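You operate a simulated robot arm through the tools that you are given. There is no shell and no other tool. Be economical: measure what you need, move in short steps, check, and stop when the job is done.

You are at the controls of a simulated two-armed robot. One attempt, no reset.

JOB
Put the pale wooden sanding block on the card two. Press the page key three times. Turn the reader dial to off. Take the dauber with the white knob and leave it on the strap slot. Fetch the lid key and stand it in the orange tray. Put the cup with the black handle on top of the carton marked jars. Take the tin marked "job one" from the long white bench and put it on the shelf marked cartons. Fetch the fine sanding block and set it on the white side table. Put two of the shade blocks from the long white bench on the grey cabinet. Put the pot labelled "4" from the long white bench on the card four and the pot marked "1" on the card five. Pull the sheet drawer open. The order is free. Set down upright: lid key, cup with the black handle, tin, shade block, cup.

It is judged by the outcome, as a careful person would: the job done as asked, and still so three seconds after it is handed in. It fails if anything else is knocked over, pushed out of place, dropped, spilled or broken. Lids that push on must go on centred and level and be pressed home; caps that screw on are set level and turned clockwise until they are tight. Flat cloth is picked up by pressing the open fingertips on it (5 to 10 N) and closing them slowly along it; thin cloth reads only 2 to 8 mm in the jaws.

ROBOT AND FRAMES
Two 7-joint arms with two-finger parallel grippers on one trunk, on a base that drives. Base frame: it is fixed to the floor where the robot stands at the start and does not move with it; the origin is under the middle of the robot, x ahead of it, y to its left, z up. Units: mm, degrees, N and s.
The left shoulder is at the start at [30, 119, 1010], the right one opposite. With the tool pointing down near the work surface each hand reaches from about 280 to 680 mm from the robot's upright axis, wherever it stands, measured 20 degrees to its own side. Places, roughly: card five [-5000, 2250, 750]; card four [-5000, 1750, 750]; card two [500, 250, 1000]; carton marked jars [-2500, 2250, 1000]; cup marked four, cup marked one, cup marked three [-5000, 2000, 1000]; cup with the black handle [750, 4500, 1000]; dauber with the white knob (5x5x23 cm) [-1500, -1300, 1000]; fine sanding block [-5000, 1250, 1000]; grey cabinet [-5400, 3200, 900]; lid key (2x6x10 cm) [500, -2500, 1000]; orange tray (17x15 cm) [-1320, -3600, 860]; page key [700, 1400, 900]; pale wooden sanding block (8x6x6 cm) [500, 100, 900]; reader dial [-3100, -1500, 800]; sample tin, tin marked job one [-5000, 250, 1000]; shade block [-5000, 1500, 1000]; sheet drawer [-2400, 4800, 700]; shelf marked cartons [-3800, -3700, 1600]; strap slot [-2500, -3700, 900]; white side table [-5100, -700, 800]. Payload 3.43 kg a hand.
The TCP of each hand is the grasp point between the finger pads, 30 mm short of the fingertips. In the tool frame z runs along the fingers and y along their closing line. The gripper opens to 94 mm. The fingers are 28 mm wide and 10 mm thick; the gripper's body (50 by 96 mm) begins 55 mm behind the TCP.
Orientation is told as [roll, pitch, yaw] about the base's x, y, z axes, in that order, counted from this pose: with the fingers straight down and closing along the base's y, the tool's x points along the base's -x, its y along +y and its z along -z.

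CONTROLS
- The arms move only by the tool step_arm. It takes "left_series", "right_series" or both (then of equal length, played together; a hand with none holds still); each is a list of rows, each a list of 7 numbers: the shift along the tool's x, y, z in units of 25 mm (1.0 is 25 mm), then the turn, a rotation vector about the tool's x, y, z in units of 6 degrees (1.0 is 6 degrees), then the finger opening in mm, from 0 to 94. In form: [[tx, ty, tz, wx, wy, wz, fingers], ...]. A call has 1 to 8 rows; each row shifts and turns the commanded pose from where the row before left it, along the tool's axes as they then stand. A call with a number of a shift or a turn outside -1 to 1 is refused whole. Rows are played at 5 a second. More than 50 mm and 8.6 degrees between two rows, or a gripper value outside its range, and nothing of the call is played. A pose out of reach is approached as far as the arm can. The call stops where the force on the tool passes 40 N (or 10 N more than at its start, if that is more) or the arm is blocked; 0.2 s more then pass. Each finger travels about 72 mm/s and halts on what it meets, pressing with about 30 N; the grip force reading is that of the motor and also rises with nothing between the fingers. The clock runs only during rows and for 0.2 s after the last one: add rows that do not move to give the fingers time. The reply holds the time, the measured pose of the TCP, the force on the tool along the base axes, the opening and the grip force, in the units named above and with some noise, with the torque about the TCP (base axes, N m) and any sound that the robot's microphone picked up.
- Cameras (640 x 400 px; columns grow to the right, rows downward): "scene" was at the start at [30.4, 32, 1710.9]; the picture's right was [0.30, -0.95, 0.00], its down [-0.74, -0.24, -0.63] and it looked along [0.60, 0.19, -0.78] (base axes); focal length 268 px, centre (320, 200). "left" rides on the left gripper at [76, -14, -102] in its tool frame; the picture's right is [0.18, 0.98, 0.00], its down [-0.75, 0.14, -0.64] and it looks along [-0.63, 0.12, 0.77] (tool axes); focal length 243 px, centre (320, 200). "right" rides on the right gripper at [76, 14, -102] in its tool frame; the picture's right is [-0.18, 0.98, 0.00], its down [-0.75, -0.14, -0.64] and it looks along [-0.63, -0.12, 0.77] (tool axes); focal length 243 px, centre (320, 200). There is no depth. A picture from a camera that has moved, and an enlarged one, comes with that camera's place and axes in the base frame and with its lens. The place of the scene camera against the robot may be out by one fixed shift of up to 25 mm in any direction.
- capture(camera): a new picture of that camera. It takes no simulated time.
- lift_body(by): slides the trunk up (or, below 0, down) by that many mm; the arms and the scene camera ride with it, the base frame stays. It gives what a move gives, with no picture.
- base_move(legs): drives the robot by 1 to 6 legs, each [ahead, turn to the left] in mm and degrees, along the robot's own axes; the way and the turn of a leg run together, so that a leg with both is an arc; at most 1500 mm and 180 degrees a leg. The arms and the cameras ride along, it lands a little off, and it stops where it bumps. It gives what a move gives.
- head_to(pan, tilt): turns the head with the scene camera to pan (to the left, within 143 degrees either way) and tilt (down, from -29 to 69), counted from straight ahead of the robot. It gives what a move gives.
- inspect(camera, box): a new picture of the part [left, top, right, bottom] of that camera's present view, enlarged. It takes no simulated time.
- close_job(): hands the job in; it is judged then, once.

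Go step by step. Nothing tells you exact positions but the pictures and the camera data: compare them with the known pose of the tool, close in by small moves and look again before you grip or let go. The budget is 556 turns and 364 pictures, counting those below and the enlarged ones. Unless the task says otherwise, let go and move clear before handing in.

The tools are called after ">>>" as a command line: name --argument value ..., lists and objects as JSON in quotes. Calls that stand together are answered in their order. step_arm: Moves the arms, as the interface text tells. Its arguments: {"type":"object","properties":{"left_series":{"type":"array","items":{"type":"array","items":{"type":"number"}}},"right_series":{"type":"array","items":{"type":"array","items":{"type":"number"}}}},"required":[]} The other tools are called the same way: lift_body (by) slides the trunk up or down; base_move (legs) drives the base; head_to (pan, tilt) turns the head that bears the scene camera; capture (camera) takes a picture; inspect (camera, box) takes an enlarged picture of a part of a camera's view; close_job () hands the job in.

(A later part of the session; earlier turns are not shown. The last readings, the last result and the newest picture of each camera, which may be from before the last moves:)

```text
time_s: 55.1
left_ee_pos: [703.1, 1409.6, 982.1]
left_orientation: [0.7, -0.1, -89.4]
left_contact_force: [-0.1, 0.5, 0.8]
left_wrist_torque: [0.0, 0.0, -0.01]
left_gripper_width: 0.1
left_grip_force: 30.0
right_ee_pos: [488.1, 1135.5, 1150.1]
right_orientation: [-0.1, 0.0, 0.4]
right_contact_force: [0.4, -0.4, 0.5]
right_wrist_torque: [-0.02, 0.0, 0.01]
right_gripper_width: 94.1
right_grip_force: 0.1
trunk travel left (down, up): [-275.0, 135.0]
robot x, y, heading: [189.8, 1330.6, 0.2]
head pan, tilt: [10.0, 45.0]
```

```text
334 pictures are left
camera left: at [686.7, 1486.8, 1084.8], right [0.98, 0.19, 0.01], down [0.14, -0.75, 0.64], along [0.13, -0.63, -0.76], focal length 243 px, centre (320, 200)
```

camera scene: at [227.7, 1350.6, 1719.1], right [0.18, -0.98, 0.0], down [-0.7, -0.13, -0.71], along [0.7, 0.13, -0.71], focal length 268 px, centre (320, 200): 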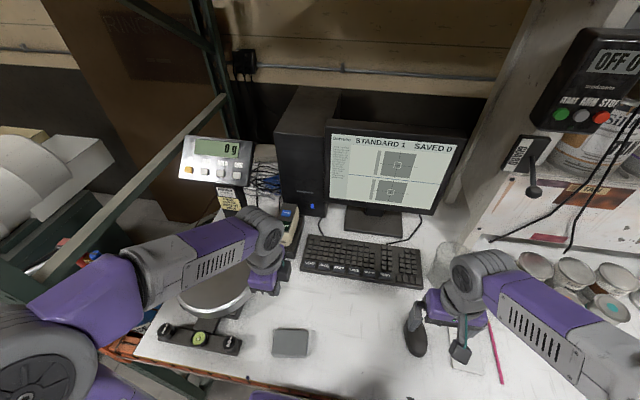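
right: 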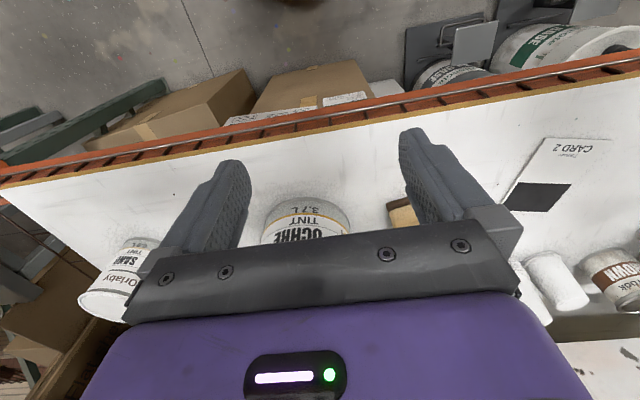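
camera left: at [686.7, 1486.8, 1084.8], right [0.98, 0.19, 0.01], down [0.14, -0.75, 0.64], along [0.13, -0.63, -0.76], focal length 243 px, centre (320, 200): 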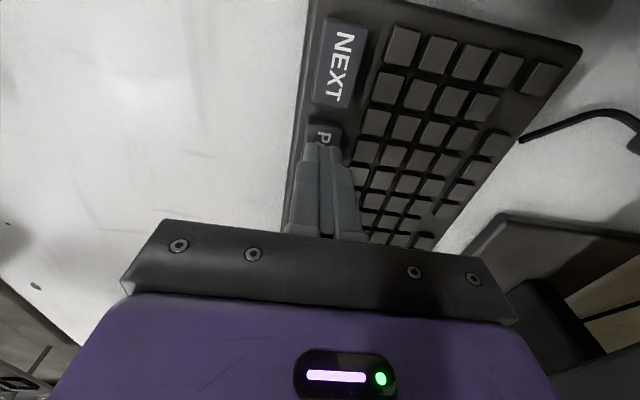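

>>> step_arm --left_series '[[0, 0, 0.12, 0, 0, 0, 0], [0, 0, 0.12, 0, 0, 0, 0], [0, 0, 0.12, 0, 0, 0, 0], [0, 0, 0.1, 0, 0, 0, 0]]'

>>> inspect --camera "scene" --box '[320, 110, 480, 220]'

```text
time_s: 56.1
left_ee_pos: [702.9, 1407.3, 972.6]
left_orientation: [0.9, -0.1, -89.6]
left_contact_force: [-2.5, -1.0, 19.4]
left_wrist_torque: [0.01, 0.12, -0.02]
left_gripper_width: 0.2
left_grip_force: 29.8
right_ee_pos: [486.1, 1136.2, 1151.2]
right_orientation: [0.0, 0.0, 0.5]
right_contact_force: [-1.0, -0.1, -0.4]
right_wrist_torque: [0.02, -0.01, 0.01]
right_gripper_width: 94.0
right_grip_force: 0.0
trunk travel left (down, up): [-275.0, 135.0]
robot x, y, heading: [192.5, 1324.5, 0.3]
head pan, tilt: [10.0, 45.0]
heard: click
```

```text
3.64 times, centred on (400, 165) of scene
camera zoom: at [225.2, 1350.2, 1719.3], right [0.18, -0.98, 0.0], down [-0.69, -0.13, -0.71], along [0.7, 0.13, -0.71], focal length 974 px, centre (29, 327)
```

zoom: 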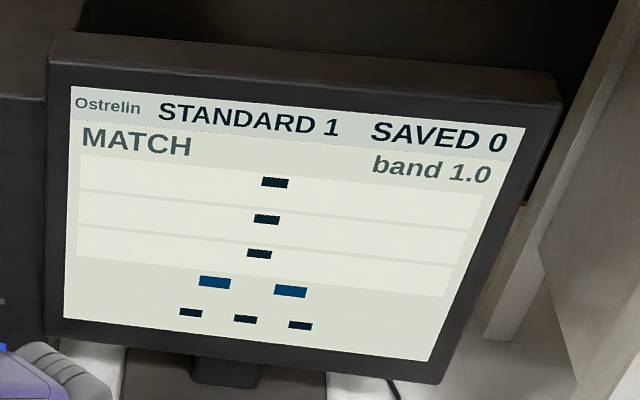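

A click, and the page changed. I'll release and press again, twice.

>>> step_arm --left_series '[[0, 0, -0.46, 0, 0, 0, 0], [0, 0, 0, 0, 0, 0, 0], [0, 0, 0, 0, 0, 0, 0]]'

>>> step_arm --left_series '[[0, 0, 0.2, 0, 0, 0, 0], [0, 0, 0.16, 0, 0, 0, 0], [0, 0, 0.1, 0, 0, 0, 0]]'

>>> inspect --camera "scene" --box '[320, 110, 480, 220]'

```text
time_s: 56.9
left_ee_pos: [704.3, 1410.9, 982.8]
left_orientation: [0.6, -0.1, -89.4]
left_contact_force: [0.8, -0.6, -0.1]
left_wrist_torque: [0.0, 0.02, 0.02]
left_gripper_width: 0.1
left_grip_force: 30.3
right_ee_pos: [488.8, 1134.6, 1150.2]
right_orientation: [0.0, -0.1, 0.4]
right_contact_force: [-0.3, -1.6, -0.1]
right_wrist_torque: [0.03, 0.0, -0.01]
right_gripper_width: 93.9
right_grip_force: 0.0
trunk travel left (down, up): [-275.0, 135.0]
robot x, y, heading: [191.7, 1328.9, -0.1]
head pan, tilt: [10.0, 45.0]
```

```text
time_s: 57.7
left_ee_pos: [703.3, 1408.6, 974.0]
left_orientation: [0.8, -0.1, -89.6]
left_contact_force: [-2.9, 1.5, 17.6]
left_wrist_torque: [0.11, 0.08, -0.09]
left_gripper_width: 0.0
left_grip_force: 30.2
right_ee_pos: [486.3, 1136.7, 1149.6]
right_orientation: [0.1, -0.1, 0.5]
right_contact_force: [0.7, -0.2, 0.7]
right_wrist_torque: [0.03, 0.03, -0.01]
right_gripper_width: 93.9
right_grip_force: 0.1
trunk travel left (down, up): [-275.0, 135.0]
robot x, y, heading: [191.2, 1328.2, -0.1]
head pan, tilt: [10.0, 45.0]
heard: click
```

```text
3.64 times, centred on (400, 165) of scene
camera zoom: at [225.2, 1350.7, 1719.3], right [0.18, -0.98, 0.0], down [-0.69, -0.13, -0.71], along [0.7, 0.13, -0.71], focal length 974 px, centre (29, 327)
```

zoom: 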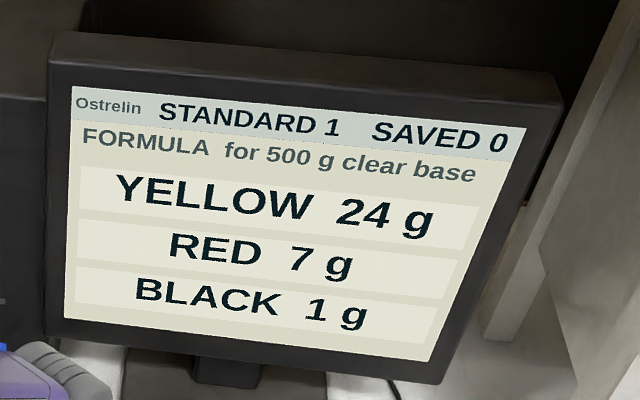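

>>> step_arm --left_series '[[0, 0, -0.46, 0, 0, 0, 0], [0, 0, 0, 0, 0, 0, 0], [0, 0, 0, 0, 0, 0, 0]]'

>>> step_arm --left_series '[[0, 0, 0.2, 0, 0, 0, 0], [0, 0, 0.16, 0, 0, 0, 0], [0, 0, 0.1, 0, 0, 0, 0]]'

>>> step_arm --left_series '[[0, 0, -1, 0, 0, 0, 0], [0, 0, -1, 0, 0, 0, 0], [0, 0, -1, 0, 0, 0, 0], [0, -1, -1, 0, 0, -1, 0], [0, -1, -1, 0, 0, -1, 0], [0, -1, -1, 0, 0, -1, 0], [0, -1, -1, 0, 0, -1, 0], [0, -1, 0, 0, 0, -1, 0]]'

>>> inspect --camera "scene" --box '[320, 110, 480, 220]'

```text
time_s: 58.5
left_ee_pos: [704.5, 1410.2, 982.4]
left_orientation: [0.6, -0.1, -89.5]
left_contact_force: [-0.7, -0.2, -0.7]
left_wrist_torque: [-0.02, -0.01, 0.0]
left_gripper_width: 0.0
left_grip_force: 29.7
right_ee_pos: [487.6, 1134.7, 1148.5]
right_orientation: [0.1, 0.0, 0.4]
right_contact_force: [0.9, 0.6, -0.9]
right_wrist_torque: [0.02, -0.01, 0.0]
right_gripper_width: 93.9
right_grip_force: 0.0
trunk travel left (down, up): [-275.0, 135.0]
robot x, y, heading: [187.4, 1325.8, 0.2]
head pan, tilt: [10.0, 45.0]
```

```text
time_s: 59.3
left_ee_pos: [704.2, 1408.7, 973.5]
left_orientation: [1.0, -0.1, -89.5]
left_contact_force: [-1.7, 2.9, 20.8]
left_wrist_torque: [0.09, 0.08, -0.09]
left_gripper_width: 0.1
left_grip_force: 30.1
right_ee_pos: [487.0, 1136.5, 1149.4]
right_orientation: [0.0, -0.1, 0.5]
right_contact_force: [-0.4, 0.6, 0.5]
right_wrist_torque: [-0.02, 0.0, -0.01]
right_gripper_width: 93.9
right_grip_force: 0.0
trunk travel left (down, up): [-275.0, 135.0]
robot x, y, heading: [185.3, 1326.3, 0.1]
head pan, tilt: [10.0, 45.0]
heard: click
```

```text
time_s: 61.1
left_ee_pos: [579.6, 1383.3, 1146.0]
left_orientation: [0.5, -0.3, -59.4]
left_contact_force: [-0.1, -0.4, -0.1]
left_wrist_torque: [0.0, 0.06, -0.02]
left_gripper_width: 0.0
left_grip_force: 30.0
right_ee_pos: [487.2, 1135.2, 1149.4]
right_orientation: [0.0, 0.0, 0.4]
right_contact_force: [0.1, 0.3, -0.5]
right_wrist_torque: [-0.01, -0.02, 0.03]
right_gripper_width: 94.2
right_grip_force: 0.0
trunk travel left (down, up): [-275.0, 135.0]
robot x, y, heading: [191.1, 1326.8, 0.2]
head pan, tilt: [10.0, 45.0]
```

```text
3.64 times, centred on (400, 165) of scene
camera zoom: at [227.2, 1350.4, 1719.1], right [0.18, -0.98, 0.0], down [-0.7, -0.13, -0.71], along [0.7, 0.13, -0.71], focal length 974 px, centre (29, 327)
```

zoom: 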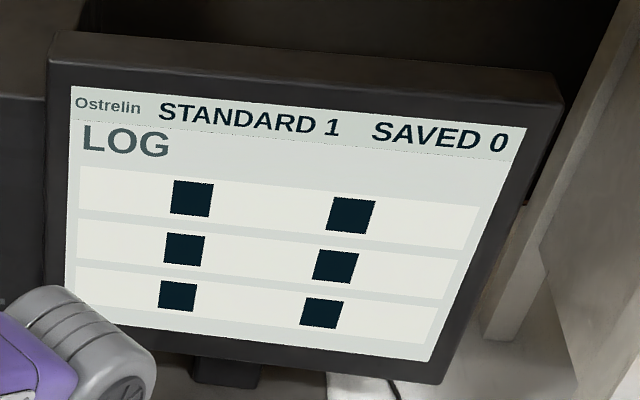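

All three presses registered (the log page shows). Now I fold the left hand again and head for the cup with the black handle.

>>> step_arm --left_series '[[0.66, 0.06, 0, 0, 0, -1, 94], [0.65, 0.13, 0, 0, 0, -1, 94], [0.63, 0.19, 0, 0, 0, -1, 94], [0.61, 0.26, 0, 0, 0, -1, 94], [0.58, 0.32, 0, 0, 0, -1, 94], [0.54, 0.38, 0, 0, 0, -1, 94], [0.5, 0.44, 0, 0, 0, -1, 94], [0.45, 0.48, 0, 0, 0, -1, 94]]'

>>> step_arm --left_series '[[0.4, 0.53, 0, 0, 0, -1, 94], [0.34, 0.57, 0, 0, 0, -1, 94]]'

>>> base_move --legs '[[-240, 0], [0, 90]]'

>>> head_to --pan 0 --tilt 20

>>> capture --camera "scene"

```text
time_s: 62.9
left_ee_pos: [525.7, 1503.0, 1145.5]
left_orientation: [0.1, -0.5, -11.4]
left_contact_force: [-0.2, 0.3, 0.6]
left_wrist_torque: [0.02, 0.03, 0.0]
left_gripper_width: 94.0
left_grip_force: 0.0
right_ee_pos: [487.8, 1136.1, 1150.5]
right_orientation: [0.0, 0.0, 0.4]
right_contact_force: [-0.3, -0.2, -0.8]
right_wrist_torque: [0.03, 0.0, 0.0]
right_gripper_width: 93.9
right_grip_force: 0.1
trunk travel left (down, up): [-275.0, 135.0]
robot x, y, heading: [188.3, 1331.5, 0.1]
head pan, tilt: [10.0, 45.0]
```

```text
time_s: 63.5
left_ee_pos: [511.3, 1533.6, 1144.5]
left_orientation: [-0.2, -0.6, 0.5]
left_contact_force: [-0.5, 0.3, 1.0]
left_wrist_torque: [0.0, 0.0, -0.02]
left_gripper_width: 93.7
left_grip_force: 0.0
right_ee_pos: [488.0, 1136.2, 1149.6]
right_orientation: [-0.1, -0.1, 0.5]
right_contact_force: [0.3, -0.2, 0.3]
right_wrist_torque: [-0.01, 0.0, -0.02]
right_gripper_width: 94.1
right_grip_force: 0.0
trunk travel left (down, up): [-275.0, 135.0]
robot x, y, heading: [190.5, 1328.7, 0.5]
head pan, tilt: [10.0, 45.0]
```

```text
time_s: 69.1
left_ee_pos: [-257.3, 1647.6, 1143.6]
left_orientation: [-0.1, -0.6, 90.4]
left_contact_force: [0.3, 0.4, -0.2]
left_wrist_torque: [0.02, -0.01, -0.02]
left_gripper_width: 93.9
left_grip_force: 0.0
right_ee_pos: [139.3, 1624.6, 1149.7]
right_orientation: [0.0, 0.0, 90.3]
right_contact_force: [-0.7, 0.2, -0.3]
right_wrist_torque: [0.0, -0.03, 0.01]
right_gripper_width: 94.0
right_grip_force: 0.0
trunk travel left (down, up): [-275.0, 135.0]
robot x, y, heading: [-52.0, 1327.8, 90.3]
head pan, tilt: [10.0, 45.0]
```

```text
time_s: 70.0
left_ee_pos: [-256.2, 1649.9, 1144.7]
left_orientation: [-0.1, -0.5, 90.3]
left_contact_force: [-0.8, -0.1, 0.0]
left_wrist_torque: [0.0, 0.02, 0.04]
left_gripper_width: 94.0
left_grip_force: 0.1
right_ee_pos: [138.7, 1625.1, 1148.7]
right_orientation: [0.0, 0.0, 90.4]
right_contact_force: [0.1, 0.3, -0.1]
right_wrist_torque: [-0.01, 0.02, 0.02]
right_gripper_width: 94.0
right_grip_force: 0.0
trunk travel left (down, up): [-275.0, 135.0]
robot x, y, heading: [-55.0, 1324.0, 90.3]
head pan, tilt: [0.0, 20.0]
```

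```text
330 pictures are left
camera scene: at [-64.4, 1398.5, 1757.7], right [1.0, 0.0, 0.0], down [0.0, -0.34, -0.94], along [0.0, 0.94, -0.34], focal length 268 px, centre (320, 200)
```

scene: 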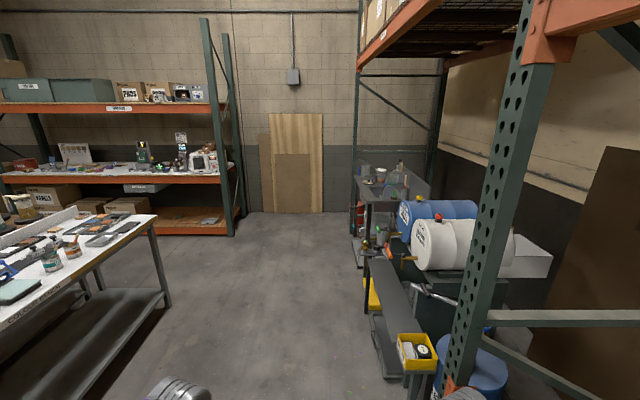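

>>> inspect --camera "scene" --box '[340, 140, 460, 220]'

>>> base_move --legs '[[1500, 0], [700, 0]]'

>>> head_to --pan -35 --tilt 35

>>> capture --camera "scene"

```text
5.00 times, centred on (400, 180) of scene
camera zoom: at [-64.4, 1398.5, 1757.7], right [1.0, 0.0, 0.0], down [0.0, -0.34, -0.94], along [0.0, 0.94, -0.34], focal length 1340 px, centre (-80, 300)
```

zoom: 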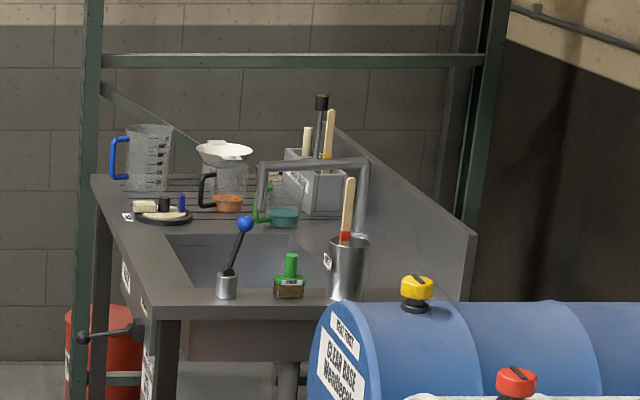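

```text
time_s: 80.8
left_ee_pos: [-305.8, 3836.3, 1144.3]
left_orientation: [-0.1, -0.6, 92.0]
left_contact_force: [0.3, -0.1, -0.1]
left_wrist_torque: [0.0, 0.04, 0.02]
left_gripper_width: 93.8
left_grip_force: 0.0
right_ee_pos: [92.8, 3823.5, 1150.1]
right_orientation: [0.0, 0.0, 92.1]
right_contact_force: [-0.3, 0.4, -0.7]
right_wrist_torque: [-0.01, 0.02, 0.01]
right_gripper_width: 94.0
right_grip_force: 0.1
trunk travel left (down, up): [-275.0, 135.0]
robot x, y, heading: [-85.7, 3522.3, 91.6]
head pan, tilt: [0.0, 20.0]
```

```text
time_s: 81.8
left_ee_pos: [-305.7, 3836.8, 1144.4]
left_orientation: [-0.1, -0.6, 92.0]
left_contact_force: [-0.1, 1.1, 0.3]
left_wrist_torque: [0.01, 0.01, 0.01]
left_gripper_width: 93.9
left_grip_force: 0.0
right_ee_pos: [91.9, 3823.2, 1148.2]
right_orientation: [0.0, -0.1, 92.1]
right_contact_force: [-0.8, 0.0, 0.0]
right_wrist_torque: [0.04, 0.01, 0.0]
right_gripper_width: 94.2
right_grip_force: 0.0
trunk travel left (down, up): [-275.0, 135.0]
robot x, y, heading: [-89.2, 3515.9, 91.7]
head pan, tilt: [-35.0, 35.0]
```

```text
328 pictures are left
camera scene: at [-54.5, 3573.2, 1733.9], right [0.84, -0.55, 0.0], down [-0.31, -0.48, -0.82], along [0.45, 0.69, -0.57], focal length 268 px, centre (320, 200)
```

scene: 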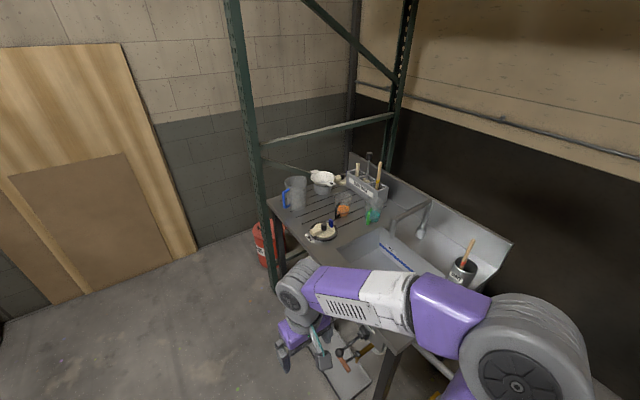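

>>> inspect --camera "scene" --box '[250, 140, 410, 260]'

```text
3.33 times, centred on (330, 200) of scene
camera zoom: at [-54.5, 3573.2, 1733.9], right [0.84, -0.55, 0.0], down [-0.31, -0.48, -0.82], along [0.45, 0.69, -0.57], focal length 893 px, centre (287, 200)
```

zoom: 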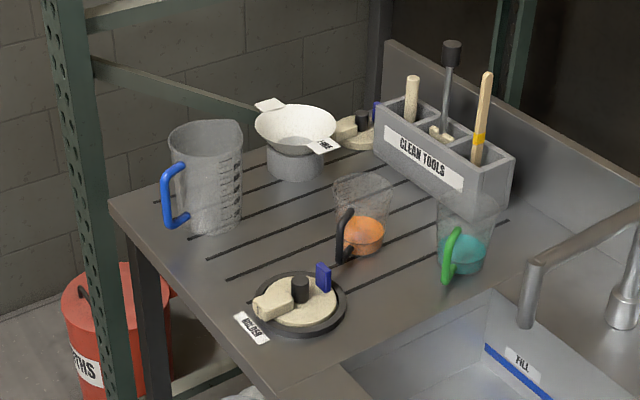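

The cup with the black handle holds orange liquid, at about [610,4400]. I'll drive up facing that drain table.

>>> base_move --legs '[[780, 0], [0, -91]]'

>>> head_to --pan 5 --tilt 45

>>> capture --camera "scene"

```text
time_s: 89.9
left_ee_pos: [202.2, 4502.1, 1143.3]
left_orientation: [-0.2, -0.7, 1.0]
left_contact_force: [-0.5, -0.4, 0.0]
left_wrist_torque: [-0.01, 0.0, -0.01]
left_gripper_width: 94.0
left_grip_force: 0.0
right_ee_pos: [184.6, 4105.7, 1150.5]
right_orientation: [0.0, 0.0, 1.0]
right_contact_force: [-0.6, 0.5, 0.4]
right_wrist_torque: [0.02, -0.02, -0.03]
right_gripper_width: 94.2
right_grip_force: 0.2
trunk travel left (down, up): [-275.0, 135.0]
robot x, y, heading: [-116.0, 4294.2, 1.0]
head pan, tilt: [-35.0, 35.0]
```

```text
time_s: 91.0
left_ee_pos: [204.6, 4501.8, 1144.0]
left_orientation: [-0.2, -0.6, 1.1]
left_contact_force: [0.5, -1.0, -0.3]
left_wrist_torque: [-0.01, 0.0, -0.03]
left_gripper_width: 94.0
left_grip_force: 0.0
right_ee_pos: [184.4, 4104.6, 1151.1]
right_orientation: [0.0, 0.0, 1.0]
right_contact_force: [0.3, -0.4, 0.5]
right_wrist_torque: [-0.01, 0.0, 0.02]
right_gripper_width: 94.0
right_grip_force: 0.0
trunk travel left (down, up): [-275.0, 135.0]
robot x, y, heading: [-113.3, 4294.6, 1.2]
head pan, tilt: [5.0, 45.0]
```

```text
326 pictures are left
camera scene: at [-77.1, 4310.5, 1719.1], right [0.1, -0.99, 0.0], down [-0.7, -0.07, -0.71], along [0.7, 0.07, -0.71], focal length 268 px, centre (320, 200)
```

scene: 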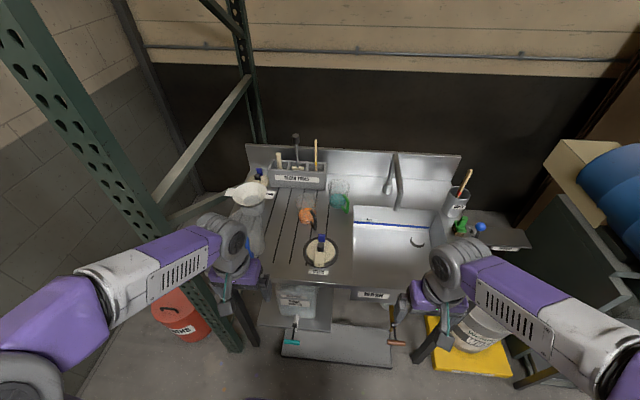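

>>> inspect --camera "scene" --box '[230, 140, 390, 280]'

>>> inspect --camera "scene" --box '[230, 270, 430, 390]'

```text
2.86 times, centred on (310, 210) of scene
camera zoom: at [-77.1, 4310.5, 1719.1], right [0.1, -0.99, 0.0], down [-0.7, -0.07, -0.71], along [0.7, 0.07, -0.71], focal length 766 px, centre (349, 171)
```

zoom: 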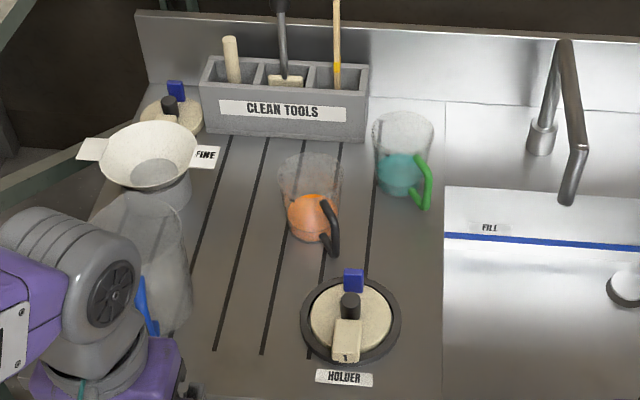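

```text
3.20 times, centred on (330, 330) of scene
camera zoom: at [-77.1, 4310.5, 1719.1], right [0.1, -0.99, 0.0], down [-0.7, -0.07, -0.71], along [0.7, 0.07, -0.71], focal length 858 px, centre (288, -216)
```

zoom: 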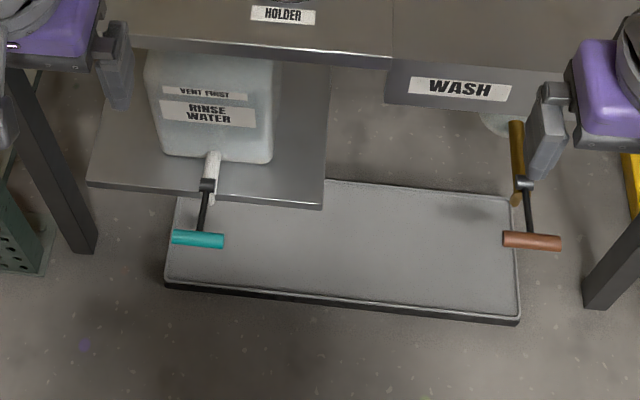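

The cup stands at about [645,4435] with its handle toward the front right. I'll edge forward, staying clear of the floor mat and tap handles, and take a wrist-camera look.

>>> base_move --legs '[[140, 0]]'

>>> step_arm --left_series '[[-1, -0.3, 0, 0, 0, 0, 94], [-1, -0.3, 0, 0, 0, 0, 94], [-1, -0.3, 0, 0, 0, 0, 94], [-1, -0.3, 0, 0, 0, 0, 94], [-1, -0.3, 0, 0, 0, 0, 94], [-1, -0.3, 0, 0, 0, 0, 94]]'

>>> capture --camera "left"

```text
time_s: 92.3
left_ee_pos: [343.0, 4506.3, 1144.5]
left_orientation: [0.0, -0.5, 1.2]
left_contact_force: [0.4, 1.0, 0.1]
left_wrist_torque: [0.04, 0.03, 0.0]
left_gripper_width: 94.4
left_grip_force: 0.0
right_ee_pos: [324.3, 4107.4, 1149.4]
right_orientation: [0.0, 0.1, 1.1]
right_contact_force: [1.4, 0.4, 0.4]
right_wrist_torque: [0.0, 0.0, -0.04]
right_gripper_width: 94.0
right_grip_force: 0.0
trunk travel left (down, up): [-275.0, 135.0]
robot x, y, heading: [25.8, 4292.9, 0.9]
head pan, tilt: [5.0, 45.0]
```

```text
time_s: 93.7
left_ee_pos: [493.3, 4464.1, 1146.3]
left_orientation: [0.0, -0.6, 1.2]
left_contact_force: [0.1, -0.1, 0.1]
left_wrist_torque: [-0.02, 0.01, 0.0]
left_gripper_width: 93.8
left_grip_force: 0.0
right_ee_pos: [324.7, 4107.8, 1149.5]
right_orientation: [0.1, 0.0, 1.0]
right_contact_force: [0.6, 0.8, -0.2]
right_wrist_torque: [0.02, 0.02, 0.04]
right_gripper_width: 94.0
right_grip_force: 0.1
trunk travel left (down, up): [-275.0, 135.0]
robot x, y, heading: [21.5, 4297.3, 0.9]
head pan, tilt: [5.0, 45.0]
```

```text
323 pictures are left
camera left: at [416.2, 4448.8, 1247.9], right [-0.2, 0.98, 0.0], down [0.74, 0.16, 0.65], along [0.64, 0.13, -0.76], focal length 243 px, centre (320, 200)
```

left: 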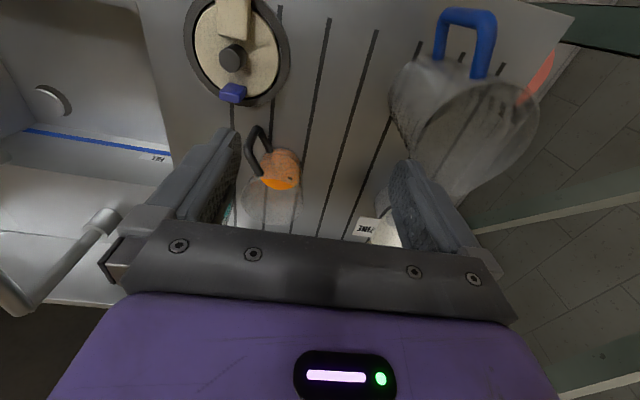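

>>> step_arm --left_series '[[-0.48, -0.13, 0, 0, 0, -0.93, 94], [-0.46, -0.18, 0, 0, 0, -0.93, 94], [-0.44, -0.22, 0, 0, 0, -0.93, 94], [-0.42, -0.26, 0, 0, 0, -0.93, 94], [-0.39, -0.3, 0, 0, 0, -0.93, 94], [-0.36, -0.34, 0, 0, 0, -0.93, 94], [-0.33, -0.37, 0, 0, 0, -0.93, 94]]'

>>> capture --camera "left"

```text
time_s: 95.3
left_ee_pos: [577.5, 4442.9, 1145.0]
left_orientation: [-0.5, -0.4, 40.3]
left_contact_force: [0.7, -0.1, 0.4]
left_wrist_torque: [0.0, -0.02, 0.02]
left_gripper_width: 94.0
left_grip_force: 0.1
right_ee_pos: [324.4, 4108.6, 1149.2]
right_orientation: [0.0, 0.2, 1.1]
right_contact_force: [0.3, 0.0, 0.2]
right_wrist_torque: [0.01, 0.02, -0.01]
right_gripper_width: 94.0
right_grip_force: 0.0
trunk travel left (down, up): [-275.0, 135.0]
robot x, y, heading: [27.0, 4294.8, 0.9]
head pan, tilt: [5.0, 45.0]
```

```text
322 pictures are left
camera left: at [526.7, 4382.9, 1247.4], right [-0.78, 0.63, -0.01], down [0.48, 0.6, 0.65], along [0.41, 0.5, -0.76], focal length 243 px, centre (320, 200)
```

left: 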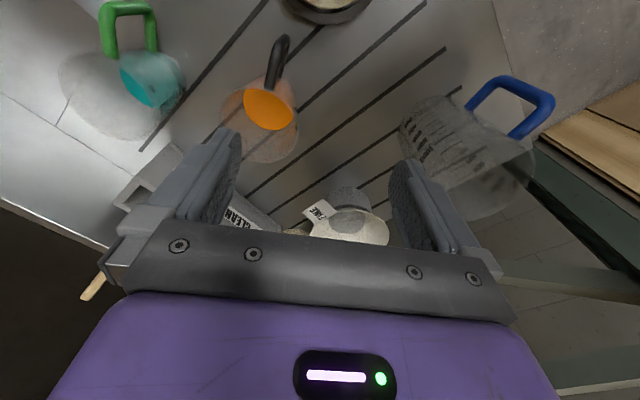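

>>> step_arm --left_series '[[-0.67, -0.85, 0, 0, 0, 0, 94], [-0.67, -0.85, 0, 0, 0, 0, 94], [-0.67, -0.85, 0, 0, 0, 0, 94], [0, 0, 0.6, 0, 0, 0, 94]]'

>>> capture --camera "left"

```text
time_s: 96.3
left_ee_pos: [643.2, 4424.6, 1128.4]
left_orientation: [-0.3, -0.4, 40.4]
left_contact_force: [-0.2, 0.1, 0.2]
left_wrist_torque: [-0.01, -0.01, -0.02]
left_gripper_width: 93.9
left_grip_force: 0.1
left hand out of reach, approached as far as the arm can: row 3
right_ee_pos: [323.2, 4109.3, 1149.4]
right_orientation: [0.0, -0.1, 1.2]
right_contact_force: [-0.8, -0.7, -0.3]
right_wrist_torque: [-0.03, -0.02, 0.03]
right_gripper_width: 94.0
right_grip_force: 0.0
trunk travel left (down, up): [-275.0, 135.0]
robot x, y, heading: [19.8, 4294.8, 0.8]
head pan, tilt: [5.0, 45.0]
```

```text
321 pictures are left
camera left: at [592.7, 4366.9, 1230.5], right [-0.78, 0.63, -0.01], down [0.48, 0.6, 0.65], along [0.41, 0.5, -0.76], focal length 243 px, centre (320, 200)
```

left: 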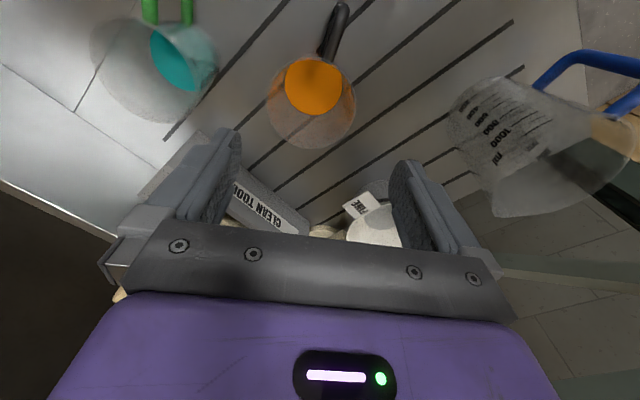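

The arm is at its limit here, so I drive the base 30 mm closer.

>>> base_move --legs '[[30, 0]]'

>>> capture --camera "left"

```text
time_s: 97.1
left_ee_pos: [675.0, 4427.3, 1128.8]
left_orientation: [-0.3, -0.5, 40.2]
left_contact_force: [1.0, -0.1, -0.5]
left_wrist_torque: [-0.04, 0.04, -0.05]
left_gripper_width: 94.1
left_grip_force: 0.1
right_ee_pos: [353.6, 4108.8, 1148.6]
right_orientation: [0.0, 0.1, 1.1]
right_contact_force: [-0.1, -0.1, 0.0]
right_wrist_torque: [-0.02, 0.02, 0.03]
right_gripper_width: 94.2
right_grip_force: 0.0
trunk travel left (down, up): [-275.0, 135.0]
robot x, y, heading: [53.4, 4296.3, 1.0]
head pan, tilt: [5.0, 45.0]
```

```text
320 pictures are left
camera left: at [623.1, 4367.2, 1230.3], right [-0.78, 0.63, -0.01], down [0.48, 0.6, 0.65], along [0.41, 0.5, -0.76], focal length 243 px, centre (320, 200)
```

left: 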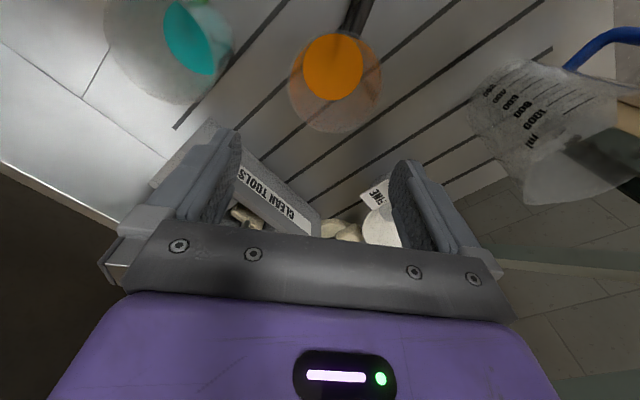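

>>> step_arm --left_series '[[0.72, 0.51, 0.4, 0, 0, 0, 94], [0, 0, 1, 0, 0, 0, 94], [0, 0, 1, 0, 0, 0, 94]]'

>>> capture --camera "left"

```text
time_s: 97.9
left_ee_pos: [651.1, 4424.1, 1070.0]
left_orientation: [-0.5, -0.5, 40.2]
left_contact_force: [0.6, -0.3, 0.5]
left_wrist_torque: [0.0, -0.02, -0.01]
left_gripper_width: 93.9
left_grip_force: 0.0
right_ee_pos: [352.4, 4109.4, 1150.4]
right_orientation: [0.1, 0.0, 1.2]
right_contact_force: [-0.1, 0.4, 0.1]
right_wrist_torque: [-0.01, 0.02, 0.01]
right_gripper_width: 94.1
right_grip_force: 0.1
trunk travel left (down, up): [-275.0, 135.0]
robot x, y, heading: [53.4, 4300.0, 0.9]
head pan, tilt: [5.0, 45.0]
```

```text
319 pictures are left
camera left: at [599.6, 4365.4, 1171.4], right [-0.78, 0.63, -0.01], down [0.48, 0.6, 0.65], along [0.41, 0.5, -0.76], focal length 243 px, centre (320, 200)
```

left: 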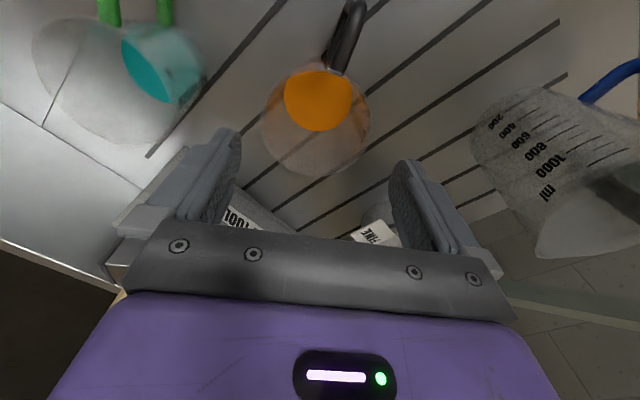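

>>> step_arm --left_series '[[-0.08, -0.1, 1, 0, 0, 0, 94], [0, 0, 0.8, 0, 0, 0, 94]]'

>>> capture --camera "left"

```text
time_s: 98.5
left_ee_pos: [657.1, 4423.5, 1022.9]
left_orientation: [-0.5, -0.4, 40.4]
left_contact_force: [0.2, 0.7, 0.6]
left_wrist_torque: [0.03, 0.0, 0.03]
left_gripper_width: 93.9
left_grip_force: 0.0
right_ee_pos: [354.1, 4109.5, 1149.9]
right_orientation: [0.0, 0.0, 1.1]
right_contact_force: [-0.7, 0.4, -0.6]
right_wrist_torque: [0.01, -0.02, -0.01]
right_gripper_width: 93.9
right_grip_force: 0.1
trunk travel left (down, up): [-275.0, 135.0]
robot x, y, heading: [53.1, 4299.3, 1.2]
head pan, tilt: [5.0, 45.0]
```

```text
318 pictures are left
camera left: at [605.8, 4365.6, 1125.1], right [-0.78, 0.63, -0.01], down [0.48, 0.6, 0.65], along [0.41, 0.5, -0.76], focal length 243 px, centre (320, 200)
```

left: 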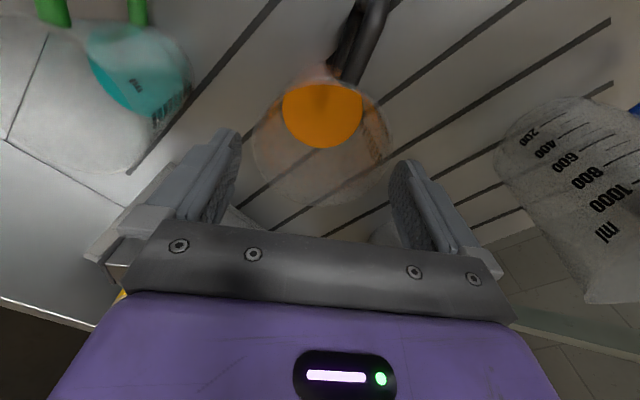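

>>> step_arm --left_series '[[0.15, 0.05, 1, 0, 0, 0, 94], [0, 0, 0.8, 0, 0, 0, 94]]'

>>> capture --camera "left"

```text
time_s: 98.9
left_ee_pos: [656.4, 4423.7, 1015.7]
left_orientation: [-1.0, -1.2, 40.4]
left_contact_force: [-5.4, 0.3, 18.4]
left_wrist_torque: [0.65, 0.71, 0.25]
left_gripper_width: 94.0
left_grip_force: 0.1
right_ee_pos: [354.0, 4108.3, 1149.8]
right_orientation: [0.1, -0.1, 1.1]
right_contact_force: [0.3, 0.5, 0.1]
right_wrist_torque: [-0.03, 0.05, 0.01]
right_gripper_width: 94.0
right_grip_force: 0.0
trunk travel left (down, up): [-275.0, 135.0]
robot x, y, heading: [49.1, 4297.6, 1.0]
head pan, tilt: [5.0, 45.0]
stopped in row 2 (left hand): the force on the tool passed its limit at 56 N (the readings are from after the stop); the commanded pose is now the measured one
```

```text
317 pictures are left
camera left: at [604.7, 4365.3, 1116.7], right [-0.78, 0.63, -0.02], down [0.47, 0.6, 0.65], along [0.42, 0.5, -0.76], focal length 243 px, centre (320, 200)
```

left: 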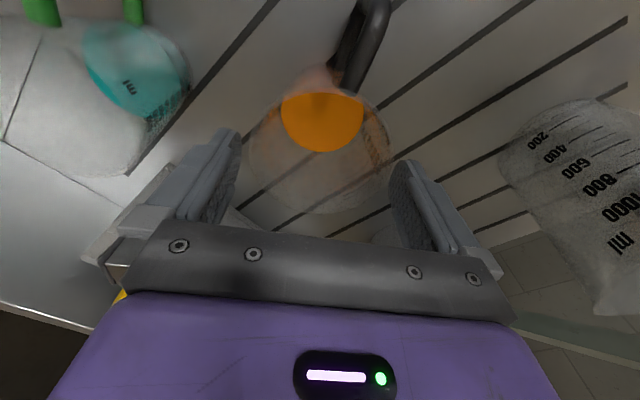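

One finger landed on the rim; the rim is nearly as wide as the jaws. Instead I'll pinch the cup wall: one finger inside, one outside. Rising and shifting sideways to the wall.

>>> step_arm --left_series '[[0, 0, -0.9, 0, 0, 0, 94], [0, 0.92, 0, 0, 0, 0, 60], [0, 0.92, 0, 0, 0, 0, 46], [0, 0, 0, 0, 0, 0, 46], [0, 0, 0, 0, 0, 0, 46]]'

>>> capture --camera "left"

```text
time_s: 100.1
left_ee_pos: [625.9, 4458.1, 1034.1]
left_orientation: [-0.9, -1.0, 40.3]
left_contact_force: [0.3, -0.1, 0.2]
left_wrist_torque: [-0.01, 0.01, 0.01]
left_gripper_width: 46.2
left_grip_force: 0.2
right_ee_pos: [353.6, 4110.2, 1148.5]
right_orientation: [0.1, 0.0, 1.0]
right_contact_force: [0.2, -0.3, 0.4]
right_wrist_torque: [-0.02, 0.04, -0.05]
right_gripper_width: 93.9
right_grip_force: 0.1
trunk travel left (down, up): [-275.0, 135.0]
robot x, y, heading: [53.8, 4294.8, 1.2]
head pan, tilt: [5.0, 45.0]
```

```text
316 pictures are left
camera left: at [573.3, 4399.3, 1135.9], right [-0.78, 0.63, -0.02], down [0.47, 0.59, 0.65], along [0.42, 0.5, -0.76], focal length 243 px, centre (320, 200)
```

left: 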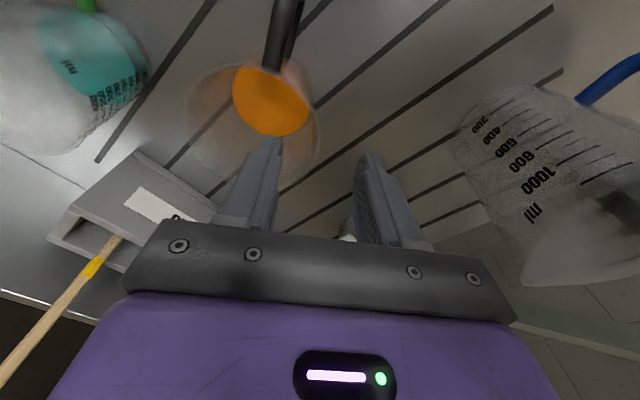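

The wall sits midway between the fingers. Lowering so one finger goes inside.

>>> step_arm --left_series '[[0.08, 0, 1, 0, 0, 0, 46], [0, 0, 0.8, 0, 0, 0, 46], [0, 0, 0.4, 0, 0, 0, 46]]'

>>> capture --camera "left"

```text
time_s: 100.9
left_ee_pos: [626.7, 4458.7, 979.1]
left_orientation: [-0.9, -1.1, 40.3]
left_contact_force: [-1.0, -0.2, 0.2]
left_wrist_torque: [0.0, 0.01, 0.02]
left_gripper_width: 45.9
left_grip_force: 0.0
right_ee_pos: [354.3, 4109.5, 1150.2]
right_orientation: [0.0, 0.1, 1.1]
right_contact_force: [0.8, -0.2, -1.2]
right_wrist_torque: [-0.03, 0.02, -0.05]
right_gripper_width: 94.0
right_grip_force: 0.0
trunk travel left (down, up): [-275.0, 135.0]
robot x, y, heading: [53.8, 4295.6, 1.1]
head pan, tilt: [5.0, 45.0]
```

```text
315 pictures are left
camera left: at [574.6, 4399.0, 1081.2], right [-0.78, 0.63, -0.02], down [0.47, 0.59, 0.65], along [0.42, 0.5, -0.76], focal length 243 px, centre (320, 200)
```

left: 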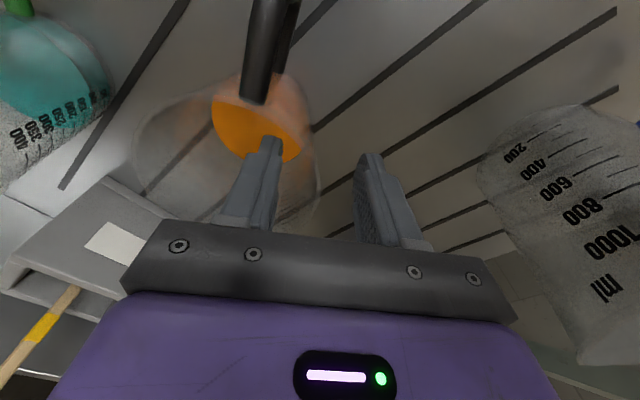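

>>> step_arm --left_series '[[0, 0, 0, 0, 0, 0, 30], [0, 0, 0, 0, 0, 0, 15], [0, 0, 0, 0, 0, 0, 0], [0, 0, 0, 0, 0, 0, 0]]'

>>> step_arm --left_series '[[0, 0, -0.4, 0, 0, 0, 0], [0, 0, -0.6, 0, 0, 0, 0], [0, 0, -0.6, 0, 0, 0, 0]]'

>>> capture --camera "left"

>>> inspect --camera "scene" --box '[220, 140, 400, 280]'

```text
time_s: 101.9
left_ee_pos: [626.9, 4456.7, 981.8]
left_orientation: [-0.7, -1.1, 40.3]
left_contact_force: [0.4, -1.3, 2.5]
left_wrist_torque: [-0.32, -0.17, 0.03]
left_gripper_width: 8.9
left_grip_force: 30.2
right_ee_pos: [353.8, 4109.7, 1150.0]
right_orientation: [0.0, 0.0, 1.1]
right_contact_force: [-0.5, -0.3, 0.1]
right_wrist_torque: [-0.04, 0.01, -0.06]
right_gripper_width: 93.7
right_grip_force: 0.2
trunk travel left (down, up): [-275.0, 135.0]
robot x, y, heading: [56.2, 4298.0, 1.2]
head pan, tilt: [5.0, 45.0]
```

```text
time_s: 102.7
left_ee_pos: [626.3, 4459.3, 1018.8]
left_orientation: [-0.8, -1.0, 40.4]
left_contact_force: [-0.1, 0.0, -0.4]
left_wrist_torque: [-0.01, 0.02, 0.04]
left_gripper_width: 8.5
left_grip_force: 30.2
right_ee_pos: [354.4, 4109.3, 1148.5]
right_orientation: [0.1, 0.0, 1.1]
right_contact_force: [-0.7, 0.0, -0.3]
right_wrist_torque: [-0.03, 0.01, 0.01]
right_gripper_width: 94.1
right_grip_force: 0.0
trunk travel left (down, up): [-275.0, 135.0]
robot x, y, heading: [52.2, 4296.0, 1.1]
head pan, tilt: [5.0, 45.0]
```

```text
314 pictures are left
camera left: at [573.4, 4399.3, 1121.0], right [-0.78, 0.63, -0.02], down [0.47, 0.59, 0.65], along [0.42, 0.5, -0.76], focal length 243 px, centre (320, 200)
```

left: 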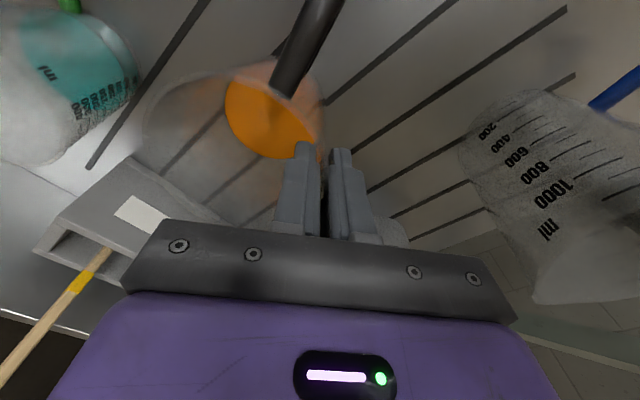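

```text
2.86 times, centred on (310, 210) of scene
camera zoom: at [92.1, 4313.5, 1719.1], right [0.1, -0.99, 0.0], down [-0.7, -0.07, -0.71], along [0.7, 0.07, -0.71], focal length 766 px, centre (349, 171)
```

zoom: 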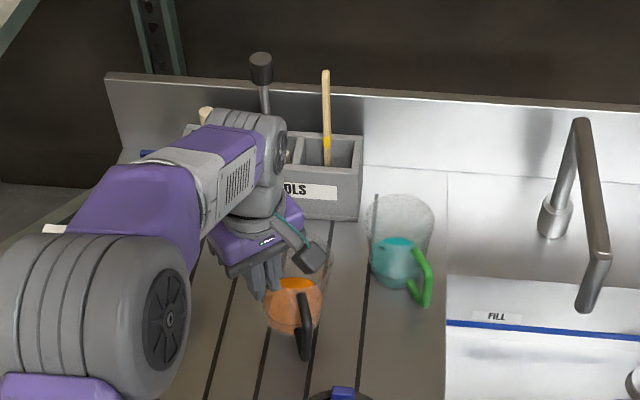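

>>> step_arm --left_series '[[0, 0, -0.8, 0, 0, 0, 0], [0, 0, -0.8, 0, 0, 0, 0], [0, 0, -0.8, 0, 0, 0, 0], [0, 0, -0.8, 0, 0, 0, 0]]'

>>> inspect --camera "scene" --box '[220, 140, 400, 280]'

```text
time_s: 103.7
left_ee_pos: [623.8, 4457.3, 1101.5]
left_orientation: [-0.9, -1.1, 40.3]
left_contact_force: [-0.2, 0.9, -0.6]
left_wrist_torque: [-0.01, 0.0, -0.03]
left_gripper_width: 8.9
left_grip_force: 29.8
right_ee_pos: [354.4, 4109.8, 1149.9]
right_orientation: [0.0, 0.0, 1.1]
right_contact_force: [-0.6, -0.5, -0.7]
right_wrist_torque: [-0.03, 0.01, 0.0]
right_gripper_width: 93.7
right_grip_force: 0.1
trunk travel left (down, up): [-275.0, 135.0]
robot x, y, heading: [54.3, 4294.7, 1.0]
head pan, tilt: [5.0, 45.0]
```

```text
2.86 times, centred on (310, 210) of scene
camera zoom: at [92.1, 4313.4, 1719.1], right [0.1, -0.99, 0.0], down [-0.7, -0.07, -0.71], along [0.7, 0.07, -0.71], focal length 766 px, centre (349, 171)
```

zoom: 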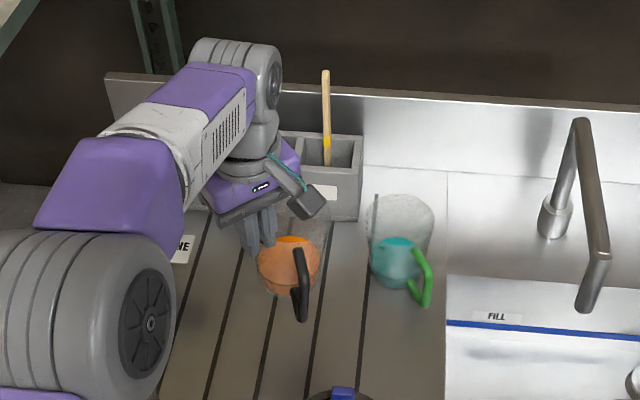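

Cup is lifted and level. Raising it further and pulling it back to the travel pose.

>>> step_arm --left_series '[[0, 0, -0.8, 0, 0, 0, 0], [0, 0, -0.8, 0, 0, 0, 0], [0, 0, -0.8, 0, 0, 0, 0], [0, 0, -0.8, 0, 0, 0, 0]]'

>>> step_arm --left_series '[[0.8, 0.72, 0, 0, 0, 0, 0], [0.8, 0.72, 0, 0, 0, 0, 0], [0.8, 0.72, 0, 0, 0, 0, 0], [0.8, 0.72, 0, 0, 0, 0, 0], [0.8, 0.72, 0, 0, 0, 0, 0], [0.8, 0.72, 0, 0, 0, 0, 0], [0.8, 0.72, 0, 0, 0, 0, 0], [0.5, 0.9, 0, 0, 0, 0, 0]]'

>>> base_move --legs '[[-250, 0]]'

>>> capture --camera "left"

>>> head_to --pan 90 --tilt 15

>>> capture --camera "scene"

```text
time_s: 104.7
left_ee_pos: [621.3, 4458.6, 1179.3]
left_orientation: [-0.8, -1.0, 40.3]
left_contact_force: [-0.6, -0.3, -1.0]
left_wrist_torque: [0.05, 0.01, 0.01]
left_gripper_width: 9.0
left_grip_force: 29.8
right_ee_pos: [353.8, 4108.8, 1149.7]
right_orientation: [0.0, 0.0, 1.1]
right_contact_force: [-0.4, -0.2, 0.2]
right_wrist_torque: [-0.02, -0.01, -0.02]
right_gripper_width: 93.9
right_grip_force: 0.1
trunk travel left (down, up): [-275.0, 135.0]
robot x, y, heading: [50.1, 4294.2, 0.9]
head pan, tilt: [5.0, 45.0]
```

```text
time_s: 106.5
left_ee_pos: [407.4, 4472.2, 1175.2]
left_orientation: [-1.0, -1.0, 40.3]
left_contact_force: [-0.5, -0.3, -1.2]
left_wrist_torque: [0.02, 0.02, 0.0]
left_gripper_width: 8.6
left_grip_force: 30.2
right_ee_pos: [352.8, 4109.0, 1149.2]
right_orientation: [0.0, 0.0, 1.1]
right_contact_force: [0.1, -0.1, -0.1]
right_wrist_torque: [-0.02, -0.02, -0.02]
right_gripper_width: 94.0
right_grip_force: 0.0
trunk travel left (down, up): [-275.0, 135.0]
robot x, y, heading: [55.3, 4298.8, 0.8]
head pan, tilt: [5.0, 45.0]
```

```text
time_s: 108.3
left_ee_pos: [160.0, 4468.0, 1174.7]
left_orientation: [-0.9, -1.1, 40.4]
left_contact_force: [-0.2, 0.2, -0.7]
left_wrist_torque: [0.06, 0.0, -0.02]
left_gripper_width: 8.7
left_grip_force: 29.8
right_ee_pos: [105.8, 4105.2, 1150.6]
right_orientation: [0.1, 0.0, 1.1]
right_contact_force: [0.7, -0.3, 0.2]
right_wrist_torque: [-0.01, -0.02, -0.04]
right_gripper_width: 93.9
right_grip_force: 0.1
trunk travel left (down, up): [-275.0, 135.0]
robot x, y, heading: [-194.3, 4289.1, 1.2]
head pan, tilt: [5.0, 45.0]
```

```text
311 pictures are left
camera left: at [108.0, 4408.4, 1275.7], right [-0.78, 0.63, -0.02], down [0.47, 0.6, 0.65], along [0.42, 0.5, -0.76], focal length 243 px, centre (320, 200)
```

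left: 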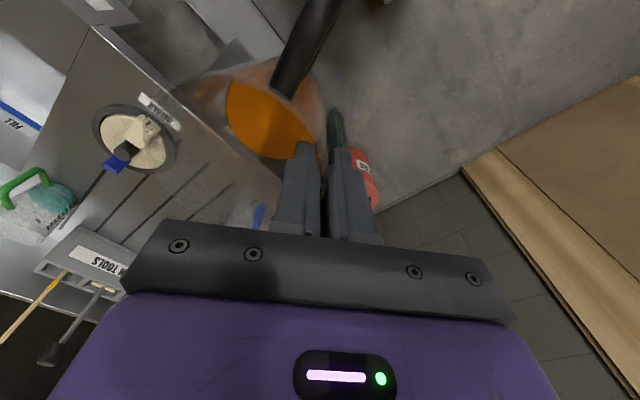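

```text
time_s: 109.9
left_ee_pos: [160.5, 4467.2, 1173.7]
left_orientation: [-0.7, -1.0, 40.4]
left_contact_force: [-0.2, -0.5, -1.2]
left_wrist_torque: [0.03, 0.04, -0.01]
left_gripper_width: 8.3
left_grip_force: 29.8
right_ee_pos: [106.0, 4105.6, 1149.8]
right_orientation: [0.1, 0.1, 1.3]
right_contact_force: [-0.3, 0.3, 0.2]
right_wrist_torque: [0.03, 0.04, -0.01]
right_gripper_width: 93.8
right_grip_force: 0.0
trunk travel left (down, up): [-275.0, 135.0]
robot x, y, heading: [-201.0, 4291.9, 1.0]
head pan, tilt: [90.0, 15.0]
```

```text
310 pictures are left
camera scene: at [-238.7, 4394.0, 1765.8], right [1.0, 0.02, 0.0], down [0.0, -0.26, -0.97], along [-0.02, 0.97, -0.26], focal length 268 px, centre (320, 200)
```

scene: 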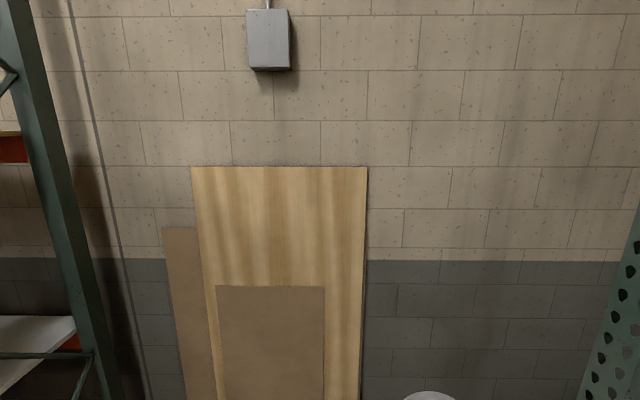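

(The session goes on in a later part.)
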